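You operate a simulated robot arm through the tools that you are given. There is no shell and no other tool. Be economical: measure what you need, move in short steps, check, and stop when the job is done.

You run a simulated robot arm. Do the job below in one go: nothing can be reset, and whatever is moved stays where it is left.

TASK
Slide the carrier with a brown band along the top of the sorting bench until it stands next to the box of wipes.
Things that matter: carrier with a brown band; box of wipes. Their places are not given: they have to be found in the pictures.

It is judged by the outcome, as a careful person would: the job done as asked, and still so three seconds after it is handed in. It fails if anything else is knocked over, pushed out of place, dropped, spilled or broken.

THE ROBOT
A 7-joint arm with a two-finger parallel gripper, fixed in place. Base frame: the origin is at the foot of the arm, x ahead of it, y to its left, z up; the work surface is at about z = 0.8. Readings come in m, degrees, newtons and seconds.
With the tool pointing down near the work surface it reaches from about 0.3 to 0.7 m from the base axis. Its first joint turns from -66.0 to 66.0 degrees. Payload 1.57 kg.
Tool frame: the origin (TCP) lies between the finger pads and is the grasp point; the fingertips stand 0.03 m ahead of it; z points along the fingers, y is the line along which they close. The gripper opens to 0.11 m. The fingers are 0.024 m wide and 0.012 m thick; the gripper's body (0.048 by 0.112 m) begins 0.078 m behind the TCP.
Orientation is that of the tool frame in the base frame, as a unit quaternion [w, x, y, z]. With the fingers straight down and closing along the base's y, the tool's x points along the base's -x, its y along +y and its z along -z.

THE INTERFACE
- The arm moves only by the tool jog_arm. Its argument "plan" is one flat list of numbers, 7 for each row, row after row: the shift along the tool's x, y, z in m, then the turn, a rotation vector about the tool's x, y, z in degrees, then the finger opening in m, from 0 to 0.11. In form: [tx, ty, tz, ax, ay, az, hand, tx, ty, tz, ax, ay, az, hand, ...]. A call has 1 to 20 rows; each row shifts and turns the commanded pose from where the row before left it, along the tool's axes as they then stand. Rows are played at 5 a second. More than 0.05 m and 8.6 degrees between two rows, or a gripper value outside its range, and nothing of the call is played. Where a pose cannot be reached the arm comes as near as it can. A force on the tool above 40 N (or 10 N above the force at the start of the call, whichever is more), or a blocked arm, ends the call early, and 0.2 s more pass. The fingers move at their own pace (about 0.108 m/s each) and stop on an object; they squeeze with about 27 N. The grip force told is the motor's: it shows also when the fingers shut on nothing. Time passes only in rows, and 0.2 s behind the last, so rows that do not move let the fingers close. It gives the time, the measured TCP pose, the force on the tool (base axes), the opening and the grip force at its end, in the units of the frame above (readings bear some noise), and new pictures: "views" is both (left out), scene, wrist or none.
- Cameras (640 x 400 px; columns grow to the right, rows downward): "scene" is fixed at [0.1691, -0.4006, 1.3962]; the picture's right is [0.71, -0.71, 0.00], its down [-0.47, -0.47, -0.75] and it looks along [0.53, 0.53, -0.67] (base axes); focal length 344 px, centre (320, 200). "wrist" rides on the gripper at [-0.036, 0, -0.08] in the tool frame; the picture's right is [0.00, -1.00, 0.00], its down [0.97, 0.00, -0.24] and it looks along [0.24, 0.00, 0.97] (tool axes); focal length 218 px, centre (320, 200).
- point_at(camera, pixels): there is no depth. For up to 12 entries [column, row, z] of the newest picture of that camera ("zoom" is the newest enlarged one), the place [x, y] in the base frame at which the ray of that pixel passes the height z, good to about 0.002 m. The clock stands still meanwhile.
- close_up(camera, box): a new picture of the part [left, top, right, bottom] of that camera's present view, enlarged. The clock stands still meanwhile.
- sign_off(): hands the job in; it is judged then, once.

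Keep the steps short. Do not move on a guess: measure, check each grasp and each placing, and mend mistakes. In all there are 60 turns and 120 pictures (those below and enlarged ones count). Leave the gripper open and the arm clear of the work at the hand-in unless told otherwise, and finish with a single line.

The tools are called after "Call:" as a command line: name --argument value ..., lists and objects as JSON in quotes. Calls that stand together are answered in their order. jog_arm: Moves the arm, as the interface text tells. Its arguments: {"type":"object","properties":{"plan":{"type":"array"},"views":{"type":"string","enum":["both","scene","wrist","none"]}},"required":["plan"]} The other tools are called the same way: point_at (camera, pixels) gives the place at which the rays of pixels pass given heights; close_up (camera, box) takes an enlarged picture of a part of a camera's view; sign_off () hands the job in.

At the start:

```text
time: 0.0
position: [0.4536, -0.0118, 1.047]
orientation: [0.0, -0.001, 1.0, 0.0]
wrist_force: [0.0, 0.3, 0.1]
opening: 0.1098
grip_force: 0.0
```

scene: 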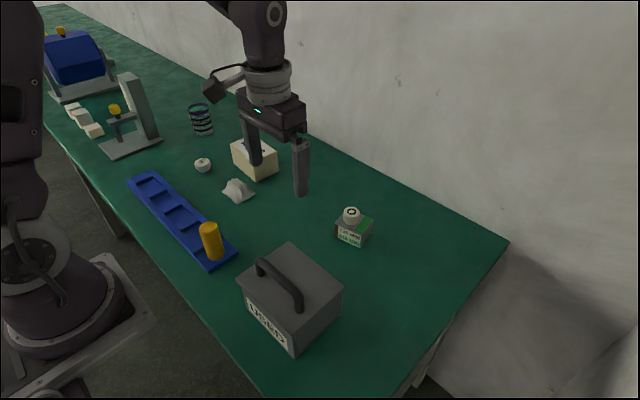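
wrist: 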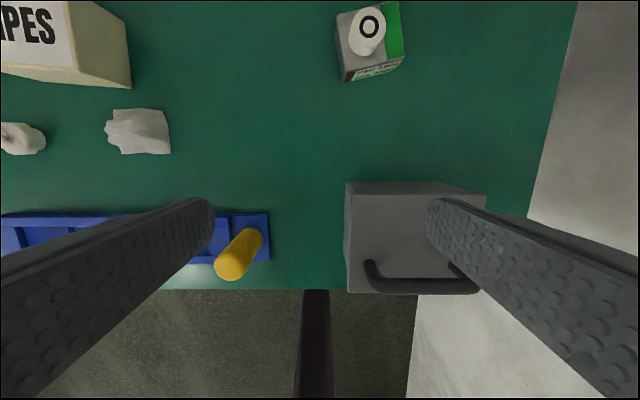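

I see a cream box marked "...IPES", which should be the wipes, but I can't tell yet which object is the carrier with a brown band. I'll enlarge the candidates.

Call:
close_up --camera "scene" --box '[120, 90, 280, 190]'

Call:
close_up --camera "scene" --box '[220, 190, 400, 360]'

Call:
close_up --camera "scene" --box '[30, 20, 190, 160]'

Call:
close_up --camera "scene" --box '[110, 160, 270, 280]'

```text
4.00 times, centred on (200, 140) of scene
```

zoom: 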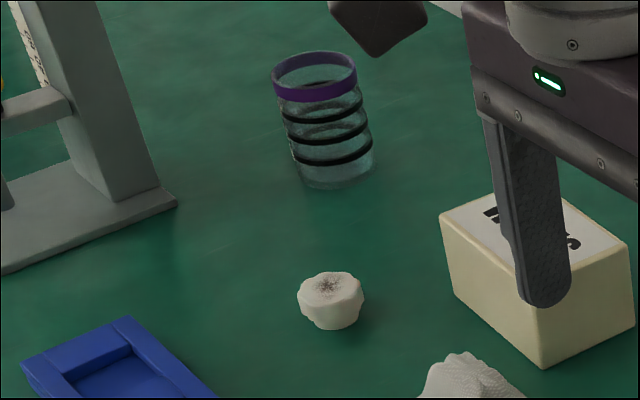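

```text
2.35 times, centred on (310, 275) of scene
```

zoom: 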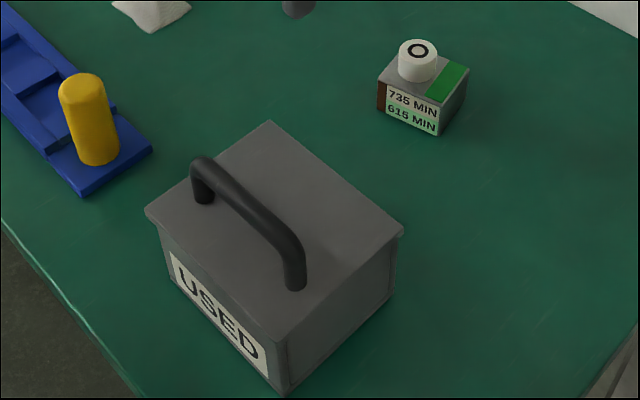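

```text
2.86 times, centred on (110, 90) of scene
```

zoom: 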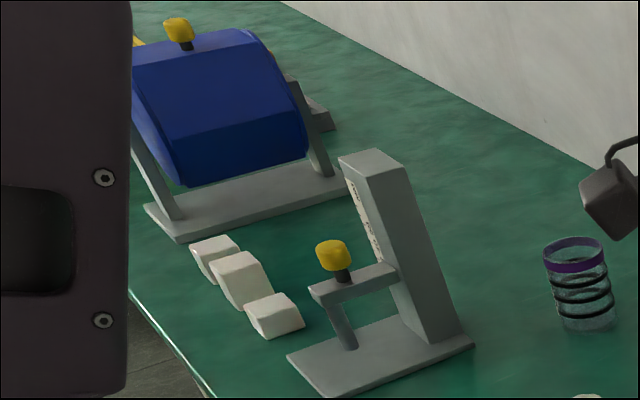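

```text
3.33 times, centred on (190, 220) of scene
```

zoom: 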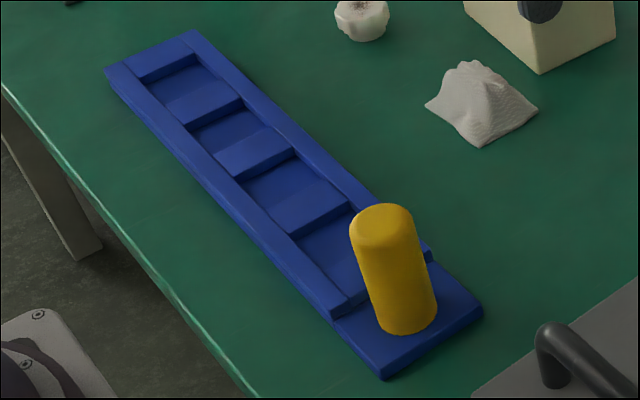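

One glass cup has a purple band, and the small box has brown and green patches. No brown-banded carrier is clear yet. I'll look closer at the small box, the cup and the far end.

Call:
close_up --camera "scene" --box '[328, 200, 380, 250]'

Call:
close_up --camera "wrist" --box '[320, 0, 420, 90]'

Call:
close_up --camera "scene" --box '[180, 95, 225, 140]'

Call:
close_up --camera "scene" --box '[36, 0, 136, 70]'

```text
8.00 times, centred on (354, 225) of scene
```

zoom: 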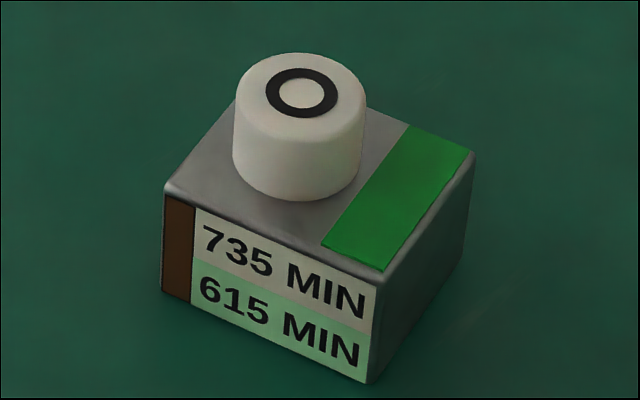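

```text
4.44 times, centred on (370, 45) of wrist
```

zoom: 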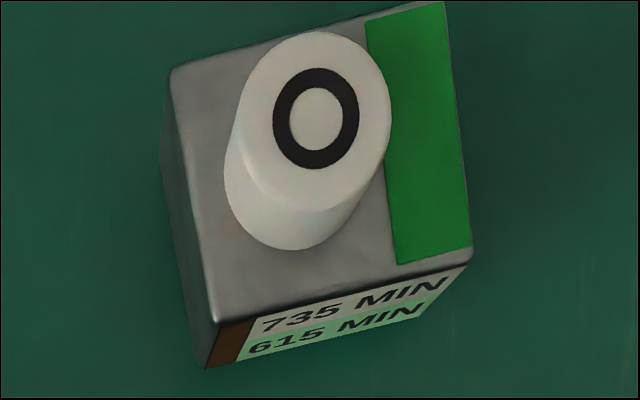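

```text
8.89 times, centred on (202, 118) of scene
```

zoom: 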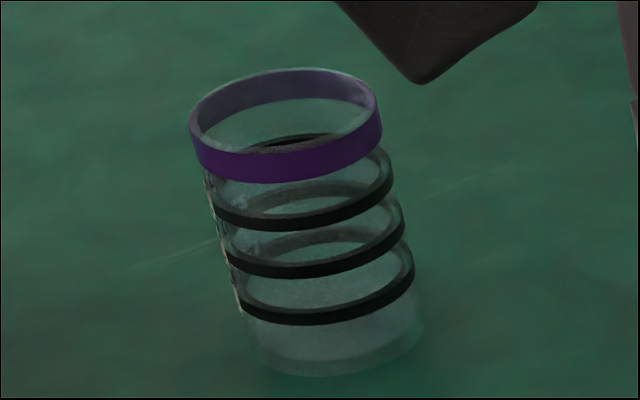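

```text
5.71 times, centred on (86, 35) of scene
```

zoom: 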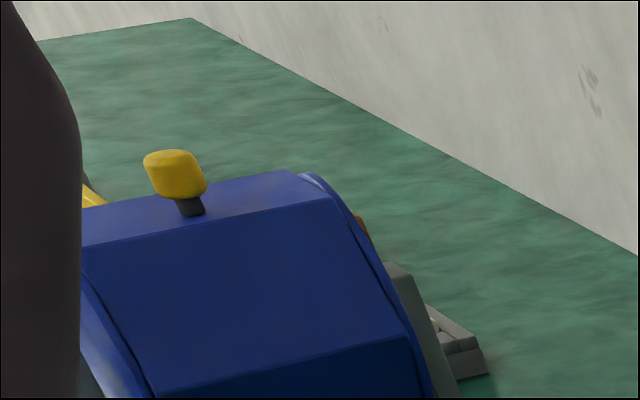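

There's a bit of brown peeking out behind the blue drum at scene (99,40). I'll locate it and the other objects.

Call:
point_at --camera "scene" --pixels '[[99, 40, 0.9], [99, 40, 0.8], [117, 65, 0.8], [205, 137, 0.8], [50, 97, 0.8], [118, 90, 0.8], [100, 147, 0.8], [160, 140, 0.8], [255, 183, 0.8], [233, 165, 0.8], [278, 174, 0.8], [202, 170, 0.8]]'

Call:
close_up --camera "scene" --box '[80, 25, 130, 75]'

```text
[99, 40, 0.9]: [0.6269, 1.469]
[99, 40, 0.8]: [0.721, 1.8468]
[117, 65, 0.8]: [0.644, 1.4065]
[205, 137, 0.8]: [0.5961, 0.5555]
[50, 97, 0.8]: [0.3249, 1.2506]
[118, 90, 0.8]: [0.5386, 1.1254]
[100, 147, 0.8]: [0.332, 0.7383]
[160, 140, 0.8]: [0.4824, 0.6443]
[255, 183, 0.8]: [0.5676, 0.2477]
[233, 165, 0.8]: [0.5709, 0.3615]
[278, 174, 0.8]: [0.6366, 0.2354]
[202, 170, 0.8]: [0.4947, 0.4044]
```

```text
8.00 times, centred on (105, 50) of scene
```

zoom: 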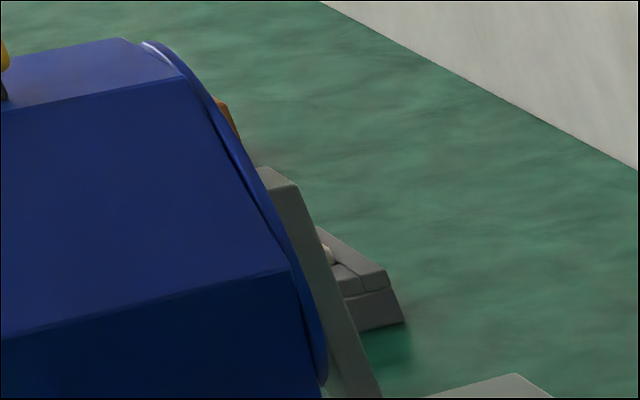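

The sliver behind the drum is around y≈1.4, well out of reach, so it isn't the target. I'll survey the left side from above with the wrist camera, shifting +0.3 m in y and a little up, to look for hidden carriers.

Call:
jog_arm --plan '[0, 0, -0.04, 0, 0, 0, 0.11, 0, 0.045, 0, 0, 0, 0, 0.11, 0, 0.045, 0, 0, 0, 0, 0.11, 0, 0.045, 0, 0, 0, 0, 0.11, 0, 0.045, 0, 0, 0, 0, 0.11, 0, 0.045, 0, 0, 0, 0, 0.11, 0, 0.045, 0, 0, 0, 0, 0.11, 0, 0, 0, 0, 0, 0, 0.11]'

```text
time: 1.8
position: [0.4522, 0.2546, 1.0858]
orientation: [0.0, 0.0, 1.0, 0.0]
wrist_force: [0.1, -0.7, 0.2]
opening: 0.1102
grip_force: 0.1
```

scene: 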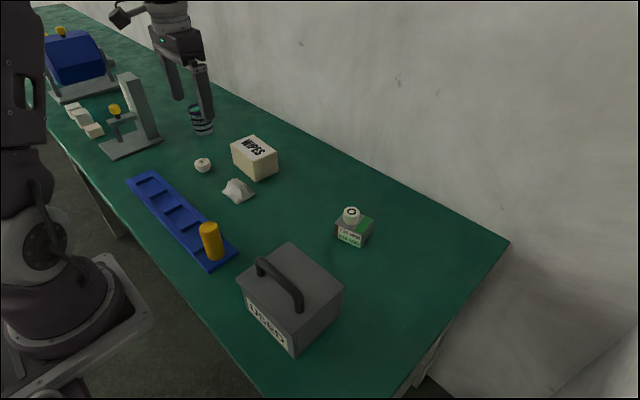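
wrist: 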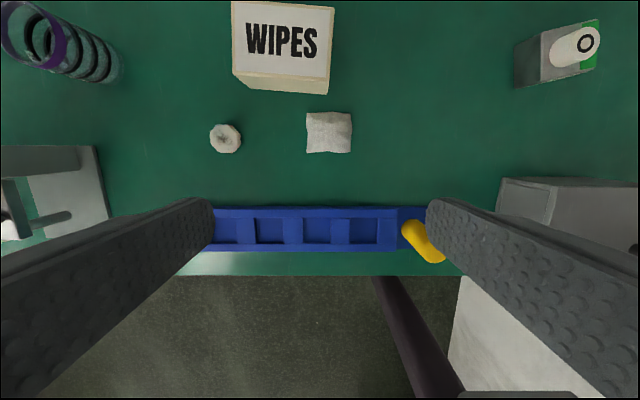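

No other brown-banded item is in reach. The glass cup's band is purple and it stands about 0.81 m out. So the carrier is the small grey block with the brown strip, and the wipes box is clearly readable. I'll measure both.

Call:
close_up --camera "scene" --box '[220, 125, 290, 185]'

Call:
point_at --camera "scene" --pixels '[[334.3, 236.3, 0.8], [360, 248, 0.8], [371.5, 232.8, 0.8], [334.6, 223.8, 0.84], [361.3, 233.8, 0.84], [373.4, 219.4, 0.84], [334.6, 223.8, 0.835], [361.3, 233.8, 0.835], [373.4, 219.4, 0.835], [334.6, 223.8, 0.845], [361.3, 233.8, 0.845], [373.4, 219.4, 0.845]]'

Call:
point_at --camera "wrist" --pixels '[[238, 94, 0.8], [326, 95, 0.8], [307, 152, 0.8], [351, 152, 0.8], [351, 112, 0.8], [307, 112, 0.8], [233, 75, 0.86], [329, 80, 0.86]]'

```text
6.67 times, centred on (255, 155) of scene
```

zoom: 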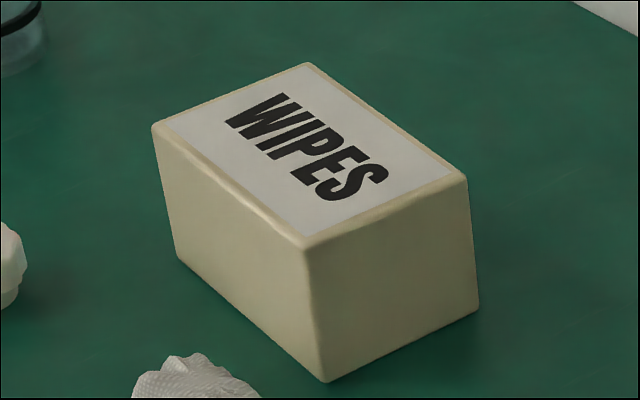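

```text
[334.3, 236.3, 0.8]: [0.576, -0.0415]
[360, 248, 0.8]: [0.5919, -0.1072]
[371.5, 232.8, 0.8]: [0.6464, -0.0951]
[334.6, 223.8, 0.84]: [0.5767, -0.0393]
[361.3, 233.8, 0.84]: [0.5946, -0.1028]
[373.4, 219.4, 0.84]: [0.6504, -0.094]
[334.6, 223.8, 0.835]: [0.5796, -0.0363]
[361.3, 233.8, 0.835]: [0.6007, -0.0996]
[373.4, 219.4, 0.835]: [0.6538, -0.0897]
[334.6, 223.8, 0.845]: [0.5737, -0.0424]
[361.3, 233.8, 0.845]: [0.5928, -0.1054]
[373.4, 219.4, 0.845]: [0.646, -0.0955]
```

```text
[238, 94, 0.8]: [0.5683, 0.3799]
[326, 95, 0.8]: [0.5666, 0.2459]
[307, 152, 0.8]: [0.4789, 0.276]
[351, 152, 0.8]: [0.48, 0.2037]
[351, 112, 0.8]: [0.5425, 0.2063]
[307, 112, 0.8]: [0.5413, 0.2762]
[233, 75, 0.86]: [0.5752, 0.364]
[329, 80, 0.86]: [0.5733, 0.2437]
```

Measurements:
- **Carrier:** about 0.068 × 0.056 × 0.042 m, centred near (0.611, -0.068), yawed about 13°.
- **Wipes box:** its right face is near y≈0.24, from x≈0.567 to 0.637.
- **Tissue:** spans x 0.48–0.54, clear of the path.

I'll move high above the carrier and turn the tool by 77° so the fingers close across its short side.

Call:
jog_arm --plan '[-0.0177, -0.0358, 0, 0, 0, 0, 0.11, -0.0177, -0.0358, 0, 0, 0, 0, 0.11, -0.0177, -0.0358, 0, 0, 0, 0, 0.11, -0.0177, -0.0358, 0, 0, 0, 0, 0.11, -0.0177, -0.0358, 0, 0, 0, 0, 0.11, -0.0177, -0.0358, 0, 0, 0, 0, 0.11, -0.0177, -0.0358, 0, 0, 0, 0, 0.11, -0.0177, -0.0358, 0, 0, 0, 0, 0.11, -0.0177, -0.0358, 0, 0, 0, 0, 0.11, 0, 0, 0, 0, 0, 8.55, 0.11, 0, 0, 0, 0, 0, 8.55, 0.11, 0, 0, 0, 0, 0, 8.55, 0.11, 0, 0, 0, 0, 0, 8.55, 0.11, 0, 0, 0, 0, 0, 8.55, 0.11, 0, 0, 0, 0, 0, 8.55, 0.11, 0, 0, 0, 0, 0, 8.55, 0.11, 0, 0, 0, 0, 0, 8.55, 0.11, 0, 0, 0, 0, 0, 8.55, 0.11, 0, 0, 0, 0, 0, 0, 0.11]'

```text
time: 5.8
position: [0.6136, -0.0658, 1.086]
orientation: [0.001, 0.622, 0.783, 0.0]
wrist_force: [1.3, 0.2, -0.2]
opening: 0.1102
grip_force: 0.0
```

scene: 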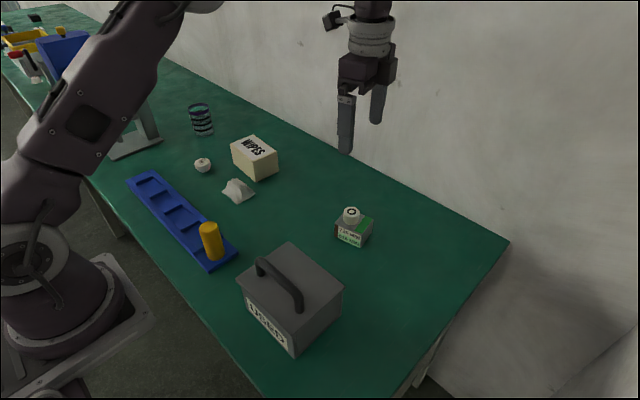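
wrist: 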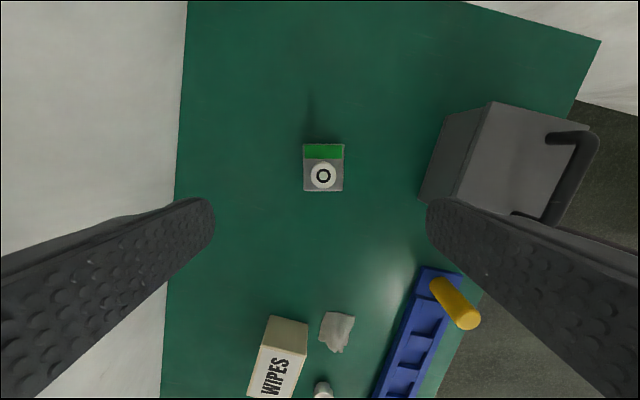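

The carrier is square in the wrist view at (323,167). The arm's new pose also uncovers things at the far left of the scene, so I'll check those before committing.

Call:
close_up --camera "scene" --box '[0, 5, 90, 90]'

Call:
close_up --camera "wrist" --box '[240, 100, 480, 380]'

Call:
point_at --camera "wrist" --pixels '[[303, 145, 0.842], [344, 145, 0.842], [344, 191, 0.842], [303, 191, 0.842], [420, 202, 0.8], [444, 113, 0.8], [455, 200, 0.9], [490, 103, 0.9], [270, 317, 0.86], [308, 322, 0.86], [307, 356, 0.86], [259, 346, 0.86]]'

```text
4.71 times, centred on (45, 48) of scene
```

zoom: 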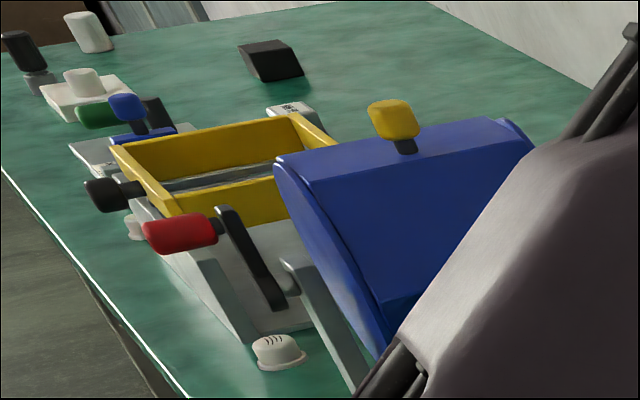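

```text
1.43 times, centred on (360, 240) of wrist
```

zoom: 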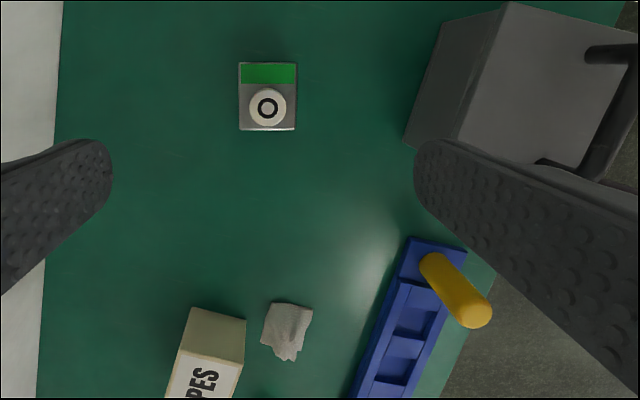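

```text
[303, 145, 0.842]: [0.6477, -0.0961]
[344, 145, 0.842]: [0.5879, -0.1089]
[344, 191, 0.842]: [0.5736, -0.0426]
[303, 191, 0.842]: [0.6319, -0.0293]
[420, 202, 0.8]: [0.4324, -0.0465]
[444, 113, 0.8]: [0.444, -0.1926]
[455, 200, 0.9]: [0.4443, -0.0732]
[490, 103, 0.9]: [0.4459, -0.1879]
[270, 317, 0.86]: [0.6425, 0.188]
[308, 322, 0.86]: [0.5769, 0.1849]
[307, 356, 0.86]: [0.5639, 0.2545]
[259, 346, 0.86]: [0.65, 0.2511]
```

The far items are all out of reach, so the carrier is confirmed. Its centre refines to (0.610, -0.069), and the USED box (x<0.45) is clear of the fingers. I'll correct by a few mm and descend partway.

Call:
jog_arm --plan '[-0.0026, -0.004, 0.04, 0, 0, 0, 0.11, 0, 0, 0.04, 0, 0, 0, 0.11, 0, 0, 0.04, 0, 0, 0, 0.11, 0, 0, 0.04, 0, 0, 0, 0.11, 0, 0, 0.02, 0, 0, 0, 0.11, 0, 0, 0, 0, 0, 0, 0.11]'

```text
time: 7.2
position: [0.6096, -0.0696, 0.9071]
orientation: [-0.001, 0.622, 0.783, 0.0]
wrist_force: [0.3, -0.5, -0.3]
opening: 0.1099
grip_force: 0.0
```

scene: 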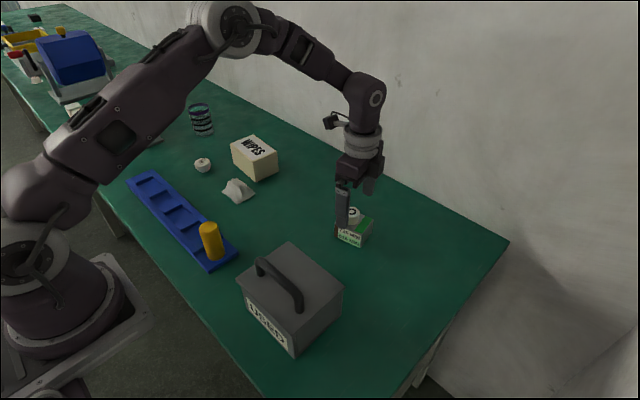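
wrist: 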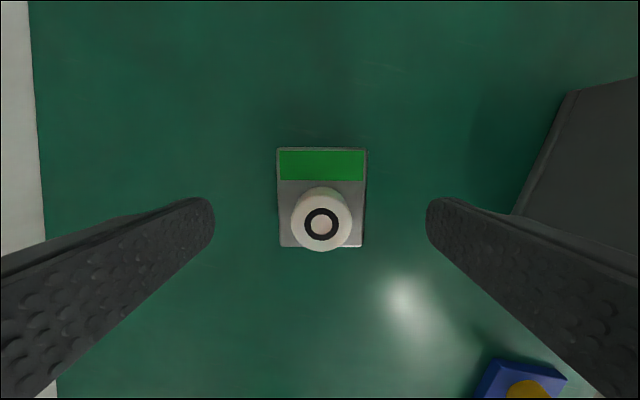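

The carrier is centred between the fingers. I'll go down 0.071 m to put the TCP at about 0.836 (tips about 6 mm above the bench), then close gently.

Call:
jog_arm --plan '[0, 0, 0.03, 0, 0, 0, 0.11, 0, 0, 0.03, 0, 0, 0, 0.11, 0, 0, 0.011, 0, 0, 0, 0.11, 0, 0, 0, 0, 0, 0, 0.11]' --views "both"

```text
time: 8.2
position: [0.6087, -0.0707, 0.8373]
orientation: [0.0, 0.621, 0.784, 0.0]
wrist_force: [0.4, -0.7, 0.4]
opening: 0.1098
grip_force: 0.0
```

scene: 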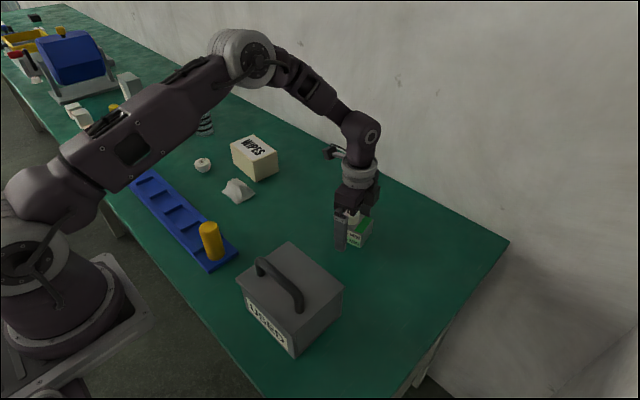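
wrist: 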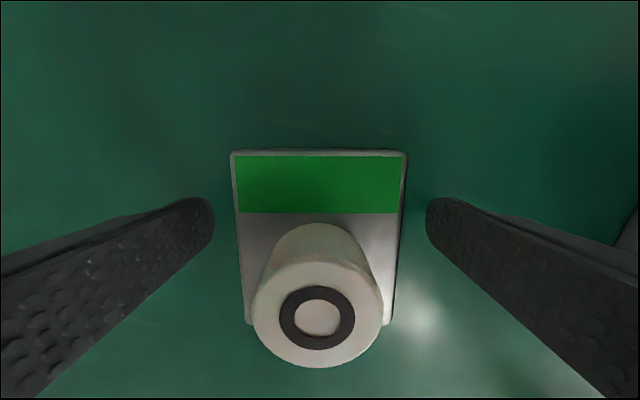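

The fingers straddle the block with space on both sides and no contact force. Closing now.

Call:
jog_arm --plan '[0, 0, 0, 0, 0, 0, 0.07, 0, 0, 0, 0, 0, 0, 0.06, 0, 0, 0, 0, 0, 0, 0.045, 0, 0, 0, 0, 0, 0, 0.045, 0, 0, 0, 0, 0, 0, 0.045]'

```text
time: 9.4
position: [0.6088, -0.0711, 0.8365]
orientation: [0.0, 0.622, 0.783, 0.0]
wrist_force: [0.5, -0.9, -0.2]
opening: 0.0595
grip_force: 27.0
```

scene: 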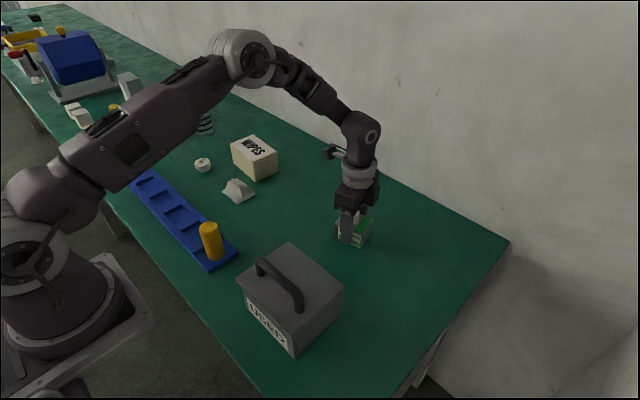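
wrist: 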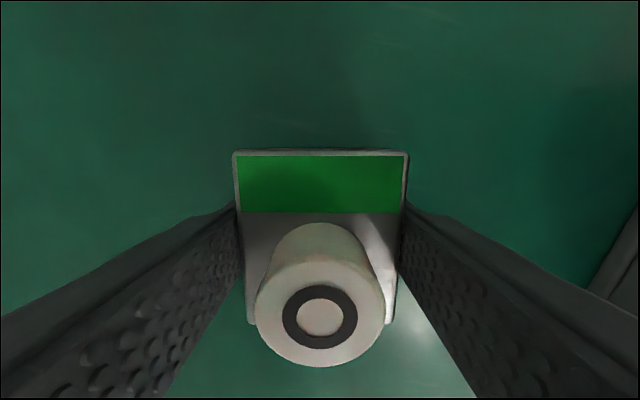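

The grip is firm at 0.0595 m with 27 N. I'll try a short 3 cm slide toward +y without lifting, to read the drag.

Call:
jog_arm --plan '[0.0097, 0.0023, 0, 0, 0, 0, 0.045, 0.0097, 0.0023, 0, 0, 0, 0, 0.045, 0.0097, 0.0023, 0, 0, 0, 0, 0.045]'

```text
time: 10.2
position: [0.61, -0.0381, 0.838]
orientation: [0.0, 0.621, 0.784, 0.0]
wrist_force: [0.1, -0.5, 0.1]
opening: 0.0594
grip_force: 27.4
```

scene: 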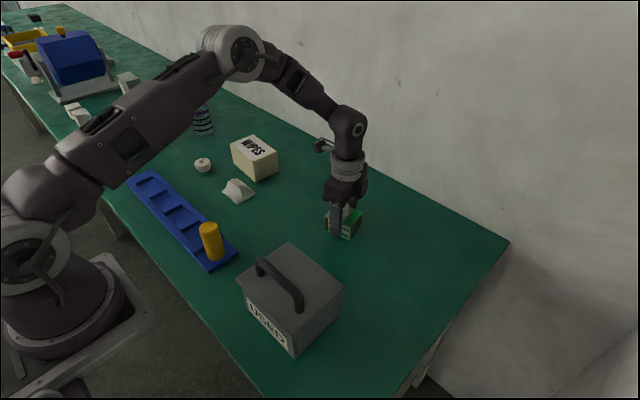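
wrist: 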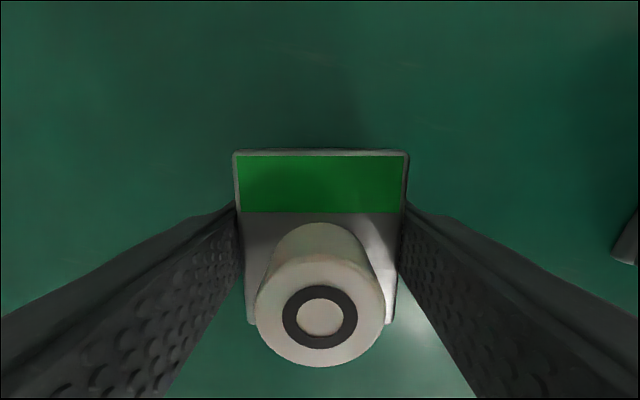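

The block slides cleanly with low drag and a steady grip. Next I'll measure the wipes box's base corners exactly from the scene view.

Call:
point_at --camera "scene" --pixels '[[233.7, 163.7, 0.8], [255.8, 182.2, 0.8], [278.9, 171.2, 0.8], [253, 161.5, 0.85], [277.2, 151.9, 0.85], [253, 161.5, 0.86], [277.2, 151.9, 0.86], [224, 188, 0.8], [240, 203, 0.8], [255, 196, 0.8]]'

```text
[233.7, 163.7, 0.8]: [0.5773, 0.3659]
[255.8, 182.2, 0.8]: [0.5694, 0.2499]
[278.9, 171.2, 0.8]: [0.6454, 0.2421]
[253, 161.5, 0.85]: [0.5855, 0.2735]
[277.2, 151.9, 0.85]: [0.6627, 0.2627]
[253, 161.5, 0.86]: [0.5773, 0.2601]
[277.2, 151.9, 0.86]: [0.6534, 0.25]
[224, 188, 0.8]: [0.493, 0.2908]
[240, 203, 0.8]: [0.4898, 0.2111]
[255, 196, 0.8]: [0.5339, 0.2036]
```

The wipes box's right face runs from (0.569, 0.250) to (0.645, 0.242), a yaw of about -6°. The tissue's nearest corner is about (0.534, 0.204). I'll slide to y≈0.15 at constant height and x≈0.61, turning the carrier by -19° on the way so it ends parallel to that face.

Call:
jog_arm --plan '[0.0131, 0.003, 0, 0, 0, 1.357, 0.045, 0.0131, 0.0027, 0, 0, 0, 1.357, 0.045, 0.0132, 0.0024, 0, 0, 0, 1.357, 0.045, 0.0132, 0.0021, 0, 0, 0, 1.357, 0.045, 0.0133, 0.0018, 0, 0, 0, 1.357, 0.045, 0.0133, 0.0014, 0, 0, 0, 1.357, 0.045, 0.0133, 0.0011, 0, 0, 0, 1.357, 0.045, 0.0134, 0.0008, 0, 0, 0, 1.357, 0.045, 0.0134, 0.0005, 0, 0, 0, 1.357, 0.045, 0.0134, 0.0002, 0, 0, 0, 1.357, 0.045, 0.0134, -0.0001, 0, 0, 0, 1.357, 0.045, 0.0134, -0.0005, 0, 0, 0, 1.357, 0.045, 0.0134, -0.0008, 0, 0, 0, 1.357, 0.045, 0.0134, -0.0011, 0, 0, 0, 1.357, 0.045, 0, 0, 0, 0, 0, 0, 0.045]'

```text
time: 13.4
position: [0.6102, 0.1493, 0.8357]
orientation: [0.0, 0.743, 0.669, 0.0]
wrist_force: [-0.3, 0.1, 0.5]
opening: 0.0595
grip_force: 26.3
```

scene: 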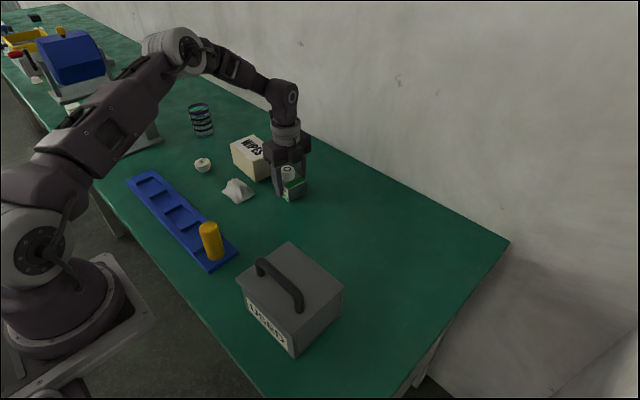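
wrist: 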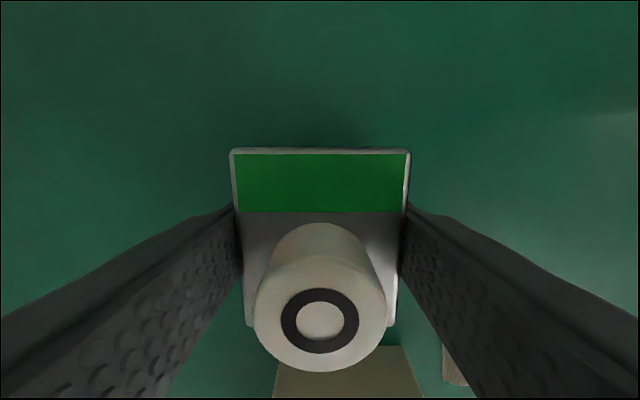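

The grip holds and the tool is now at about -6°. In the wrist view the tissue is to the right and the wipes edge is just ahead. I'll enlarge to check the remaining gap.

Call:
close_up --camera "scene" --box '[220, 125, 320, 210]'

Call:
point_at --camera "wrist" --pixels '[[232, 150, 0.842], [408, 150, 0.842], [395, 327, 0.842], [247, 327, 0.842], [276, 397, 0.8], [278, 362, 0.8], [404, 346, 0.8], [424, 397, 0.8], [442, 346, 0.8], [445, 382, 0.8]]'

```text
4.71 times, centred on (270, 168) of scene
```

zoom: 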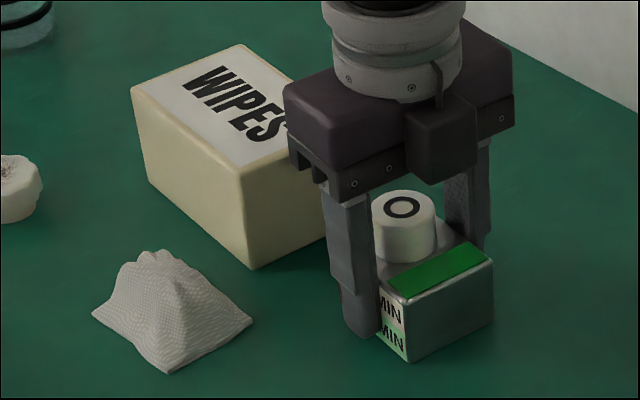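

```text
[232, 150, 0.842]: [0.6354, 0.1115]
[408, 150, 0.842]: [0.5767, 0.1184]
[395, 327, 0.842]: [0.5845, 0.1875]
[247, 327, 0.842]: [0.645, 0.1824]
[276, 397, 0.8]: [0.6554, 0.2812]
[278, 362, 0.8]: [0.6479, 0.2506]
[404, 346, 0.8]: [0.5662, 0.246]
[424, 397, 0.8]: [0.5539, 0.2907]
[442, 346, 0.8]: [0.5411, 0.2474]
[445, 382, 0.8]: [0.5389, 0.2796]
```

The carrier's leading edge is at y≈0.185 and the wipes face at about 0.246, leaving a 6 cm gap. I'll slide 4.8 cm more in small steps, leaving about 1 cm.

Call:
jog_arm --plan '[0.008, -0.0008, 0, 0, 0, 0, 0.045, 0.008, -0.0008, 0, 0, 0, 0, 0.045, 0.008, -0.0008, 0, 0, 0, 0, 0.045, 0.008, -0.0008, 0, 0, 0, 0, 0.045, 0.008, -0.0008, 0, 0, 0, 0, 0.045, 0.008, -0.0008, 0, 0, 0, 0, 0.045, 0, 0, 0, 0, 0, 0, 0.045]'

Call:
close_up --camera "scene" --box '[220, 125, 320, 210]'

```text
time: 15.0
position: [0.609, 0.1988, 0.8365]
orientation: [0.0, 0.743, 0.67, -0.001]
wrist_force: [0.7, -1.5, -0.4]
opening: 0.0595
grip_force: 27.0
```

scene: 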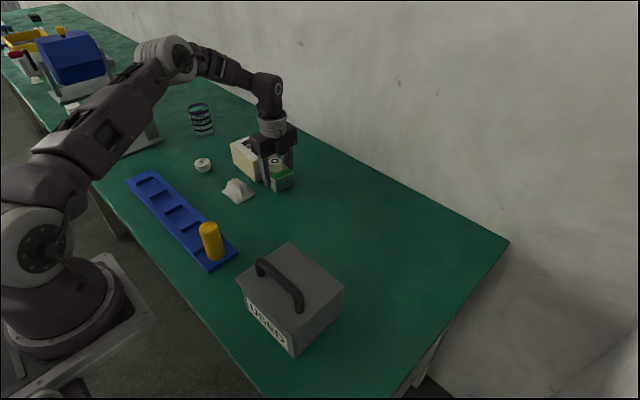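
wrist: 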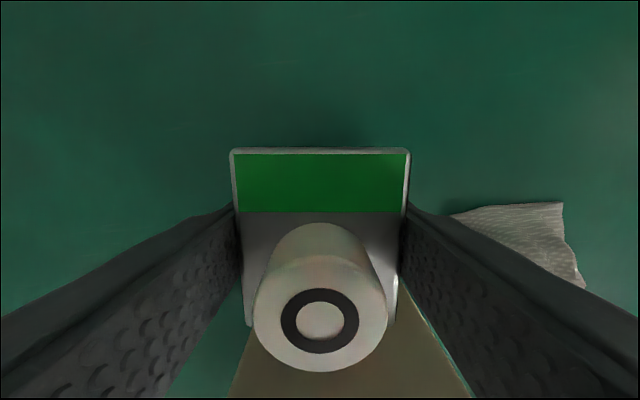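

```text
4.71 times, centred on (270, 168) of scene
```

zoom: 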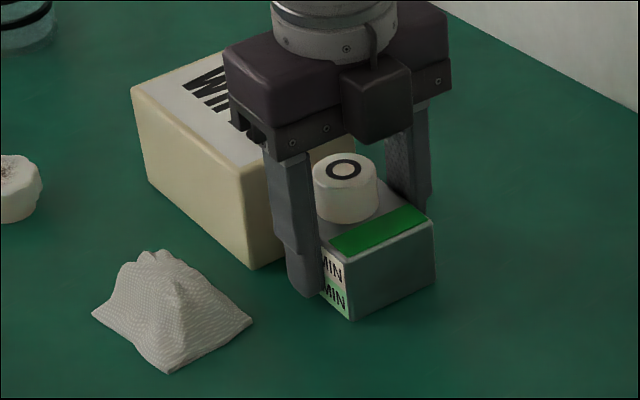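

The carrier is about 1 cm from the wipes box, and the wipes and tissue haven't moved. I'll open only to 0.08 so the near finger stays clear of the tissue, then check.

Call:
jog_arm --plan '[0, 0, 0, 0, 0, 0, 0.065, 0, 0, 0, 0, 0, 0, 0.08, 0, 0, 0, 0, 0, 0, 0.08]' --views "wrist"

```text
time: 15.8
position: [0.6108, 0.1966, 0.8371]
orientation: [0.0, 0.742, 0.671, -0.001]
wrist_force: [-0.6, -0.5, -0.5]
opening: 0.0798
grip_force: 0.0
```

wrist: 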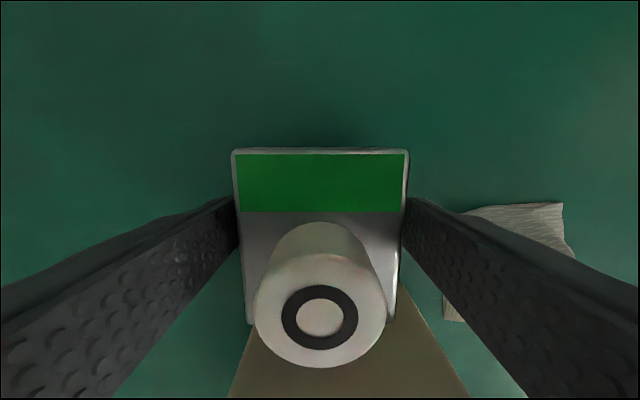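

The fingers are free on both sides and the block is still. I'll raise straight up, then open fully once high.

Call:
jog_arm --plan '[0, 0, -0.015, 0, 0, 0, 0.08, 0, 0, -0.03, 0, 0, 0, 0.08, 0, 0, -0.04, 0, 0, 0, 0.08, 0, 0, -0.04, 0, 0, 0, 0.08, 0, 0, -0.04, 0, 0, 0, 0.08, -0.04, 0, -0.02, 0, 0, 0, 0.11, -0.045, 0, 0, 0, 0, 0, 0.11, -0.045, 0, 0, 0, 0, 0, 0.11, 0, 0, 0, 0, 0, 0, 0.11]'

Call:
close_up --camera "scene" --box '[220, 125, 320, 210]'

```text
time: 17.8
position: [0.5965, 0.0701, 1.0216]
orientation: [0.0, 0.743, 0.669, 0.0]
wrist_force: [-0.3, -1.1, 0.2]
opening: 0.1098
grip_force: 0.1
```

scene: 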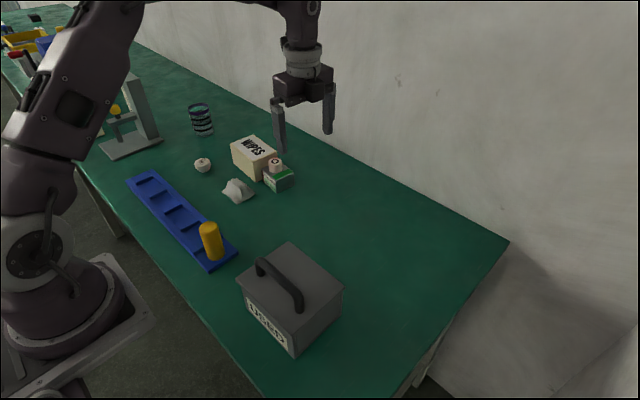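
wrist: 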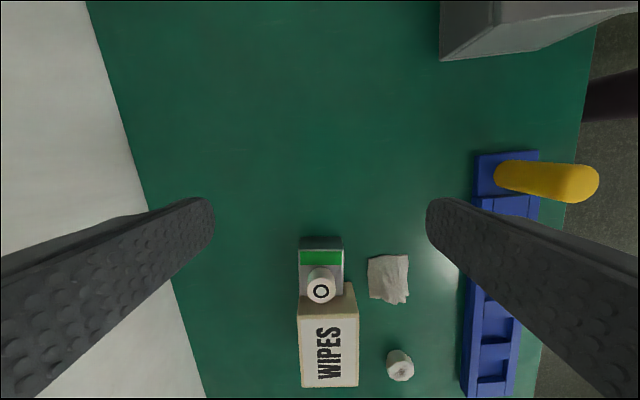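

```text
4.71 times, centred on (270, 168) of scene
```

zoom: 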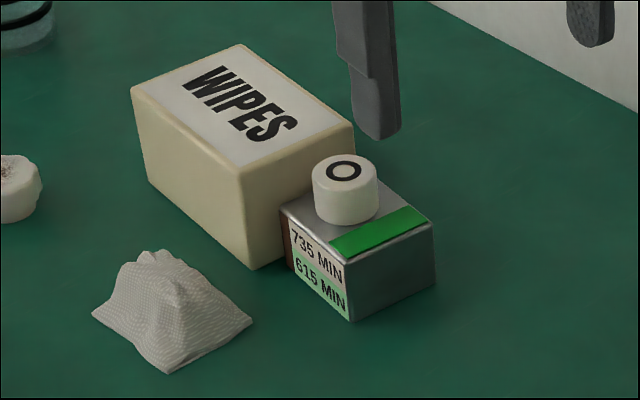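

The carrier stands upright right beside the wipes box, nothing else has moved, and the arm is clear with the gripper open. Handing in.

Call:
sign_off

```text
The job is handed in.
```

The carrier with the brown band was slid along the bench and now stands about 1 cm from the box of wipes, with nothing else moved.
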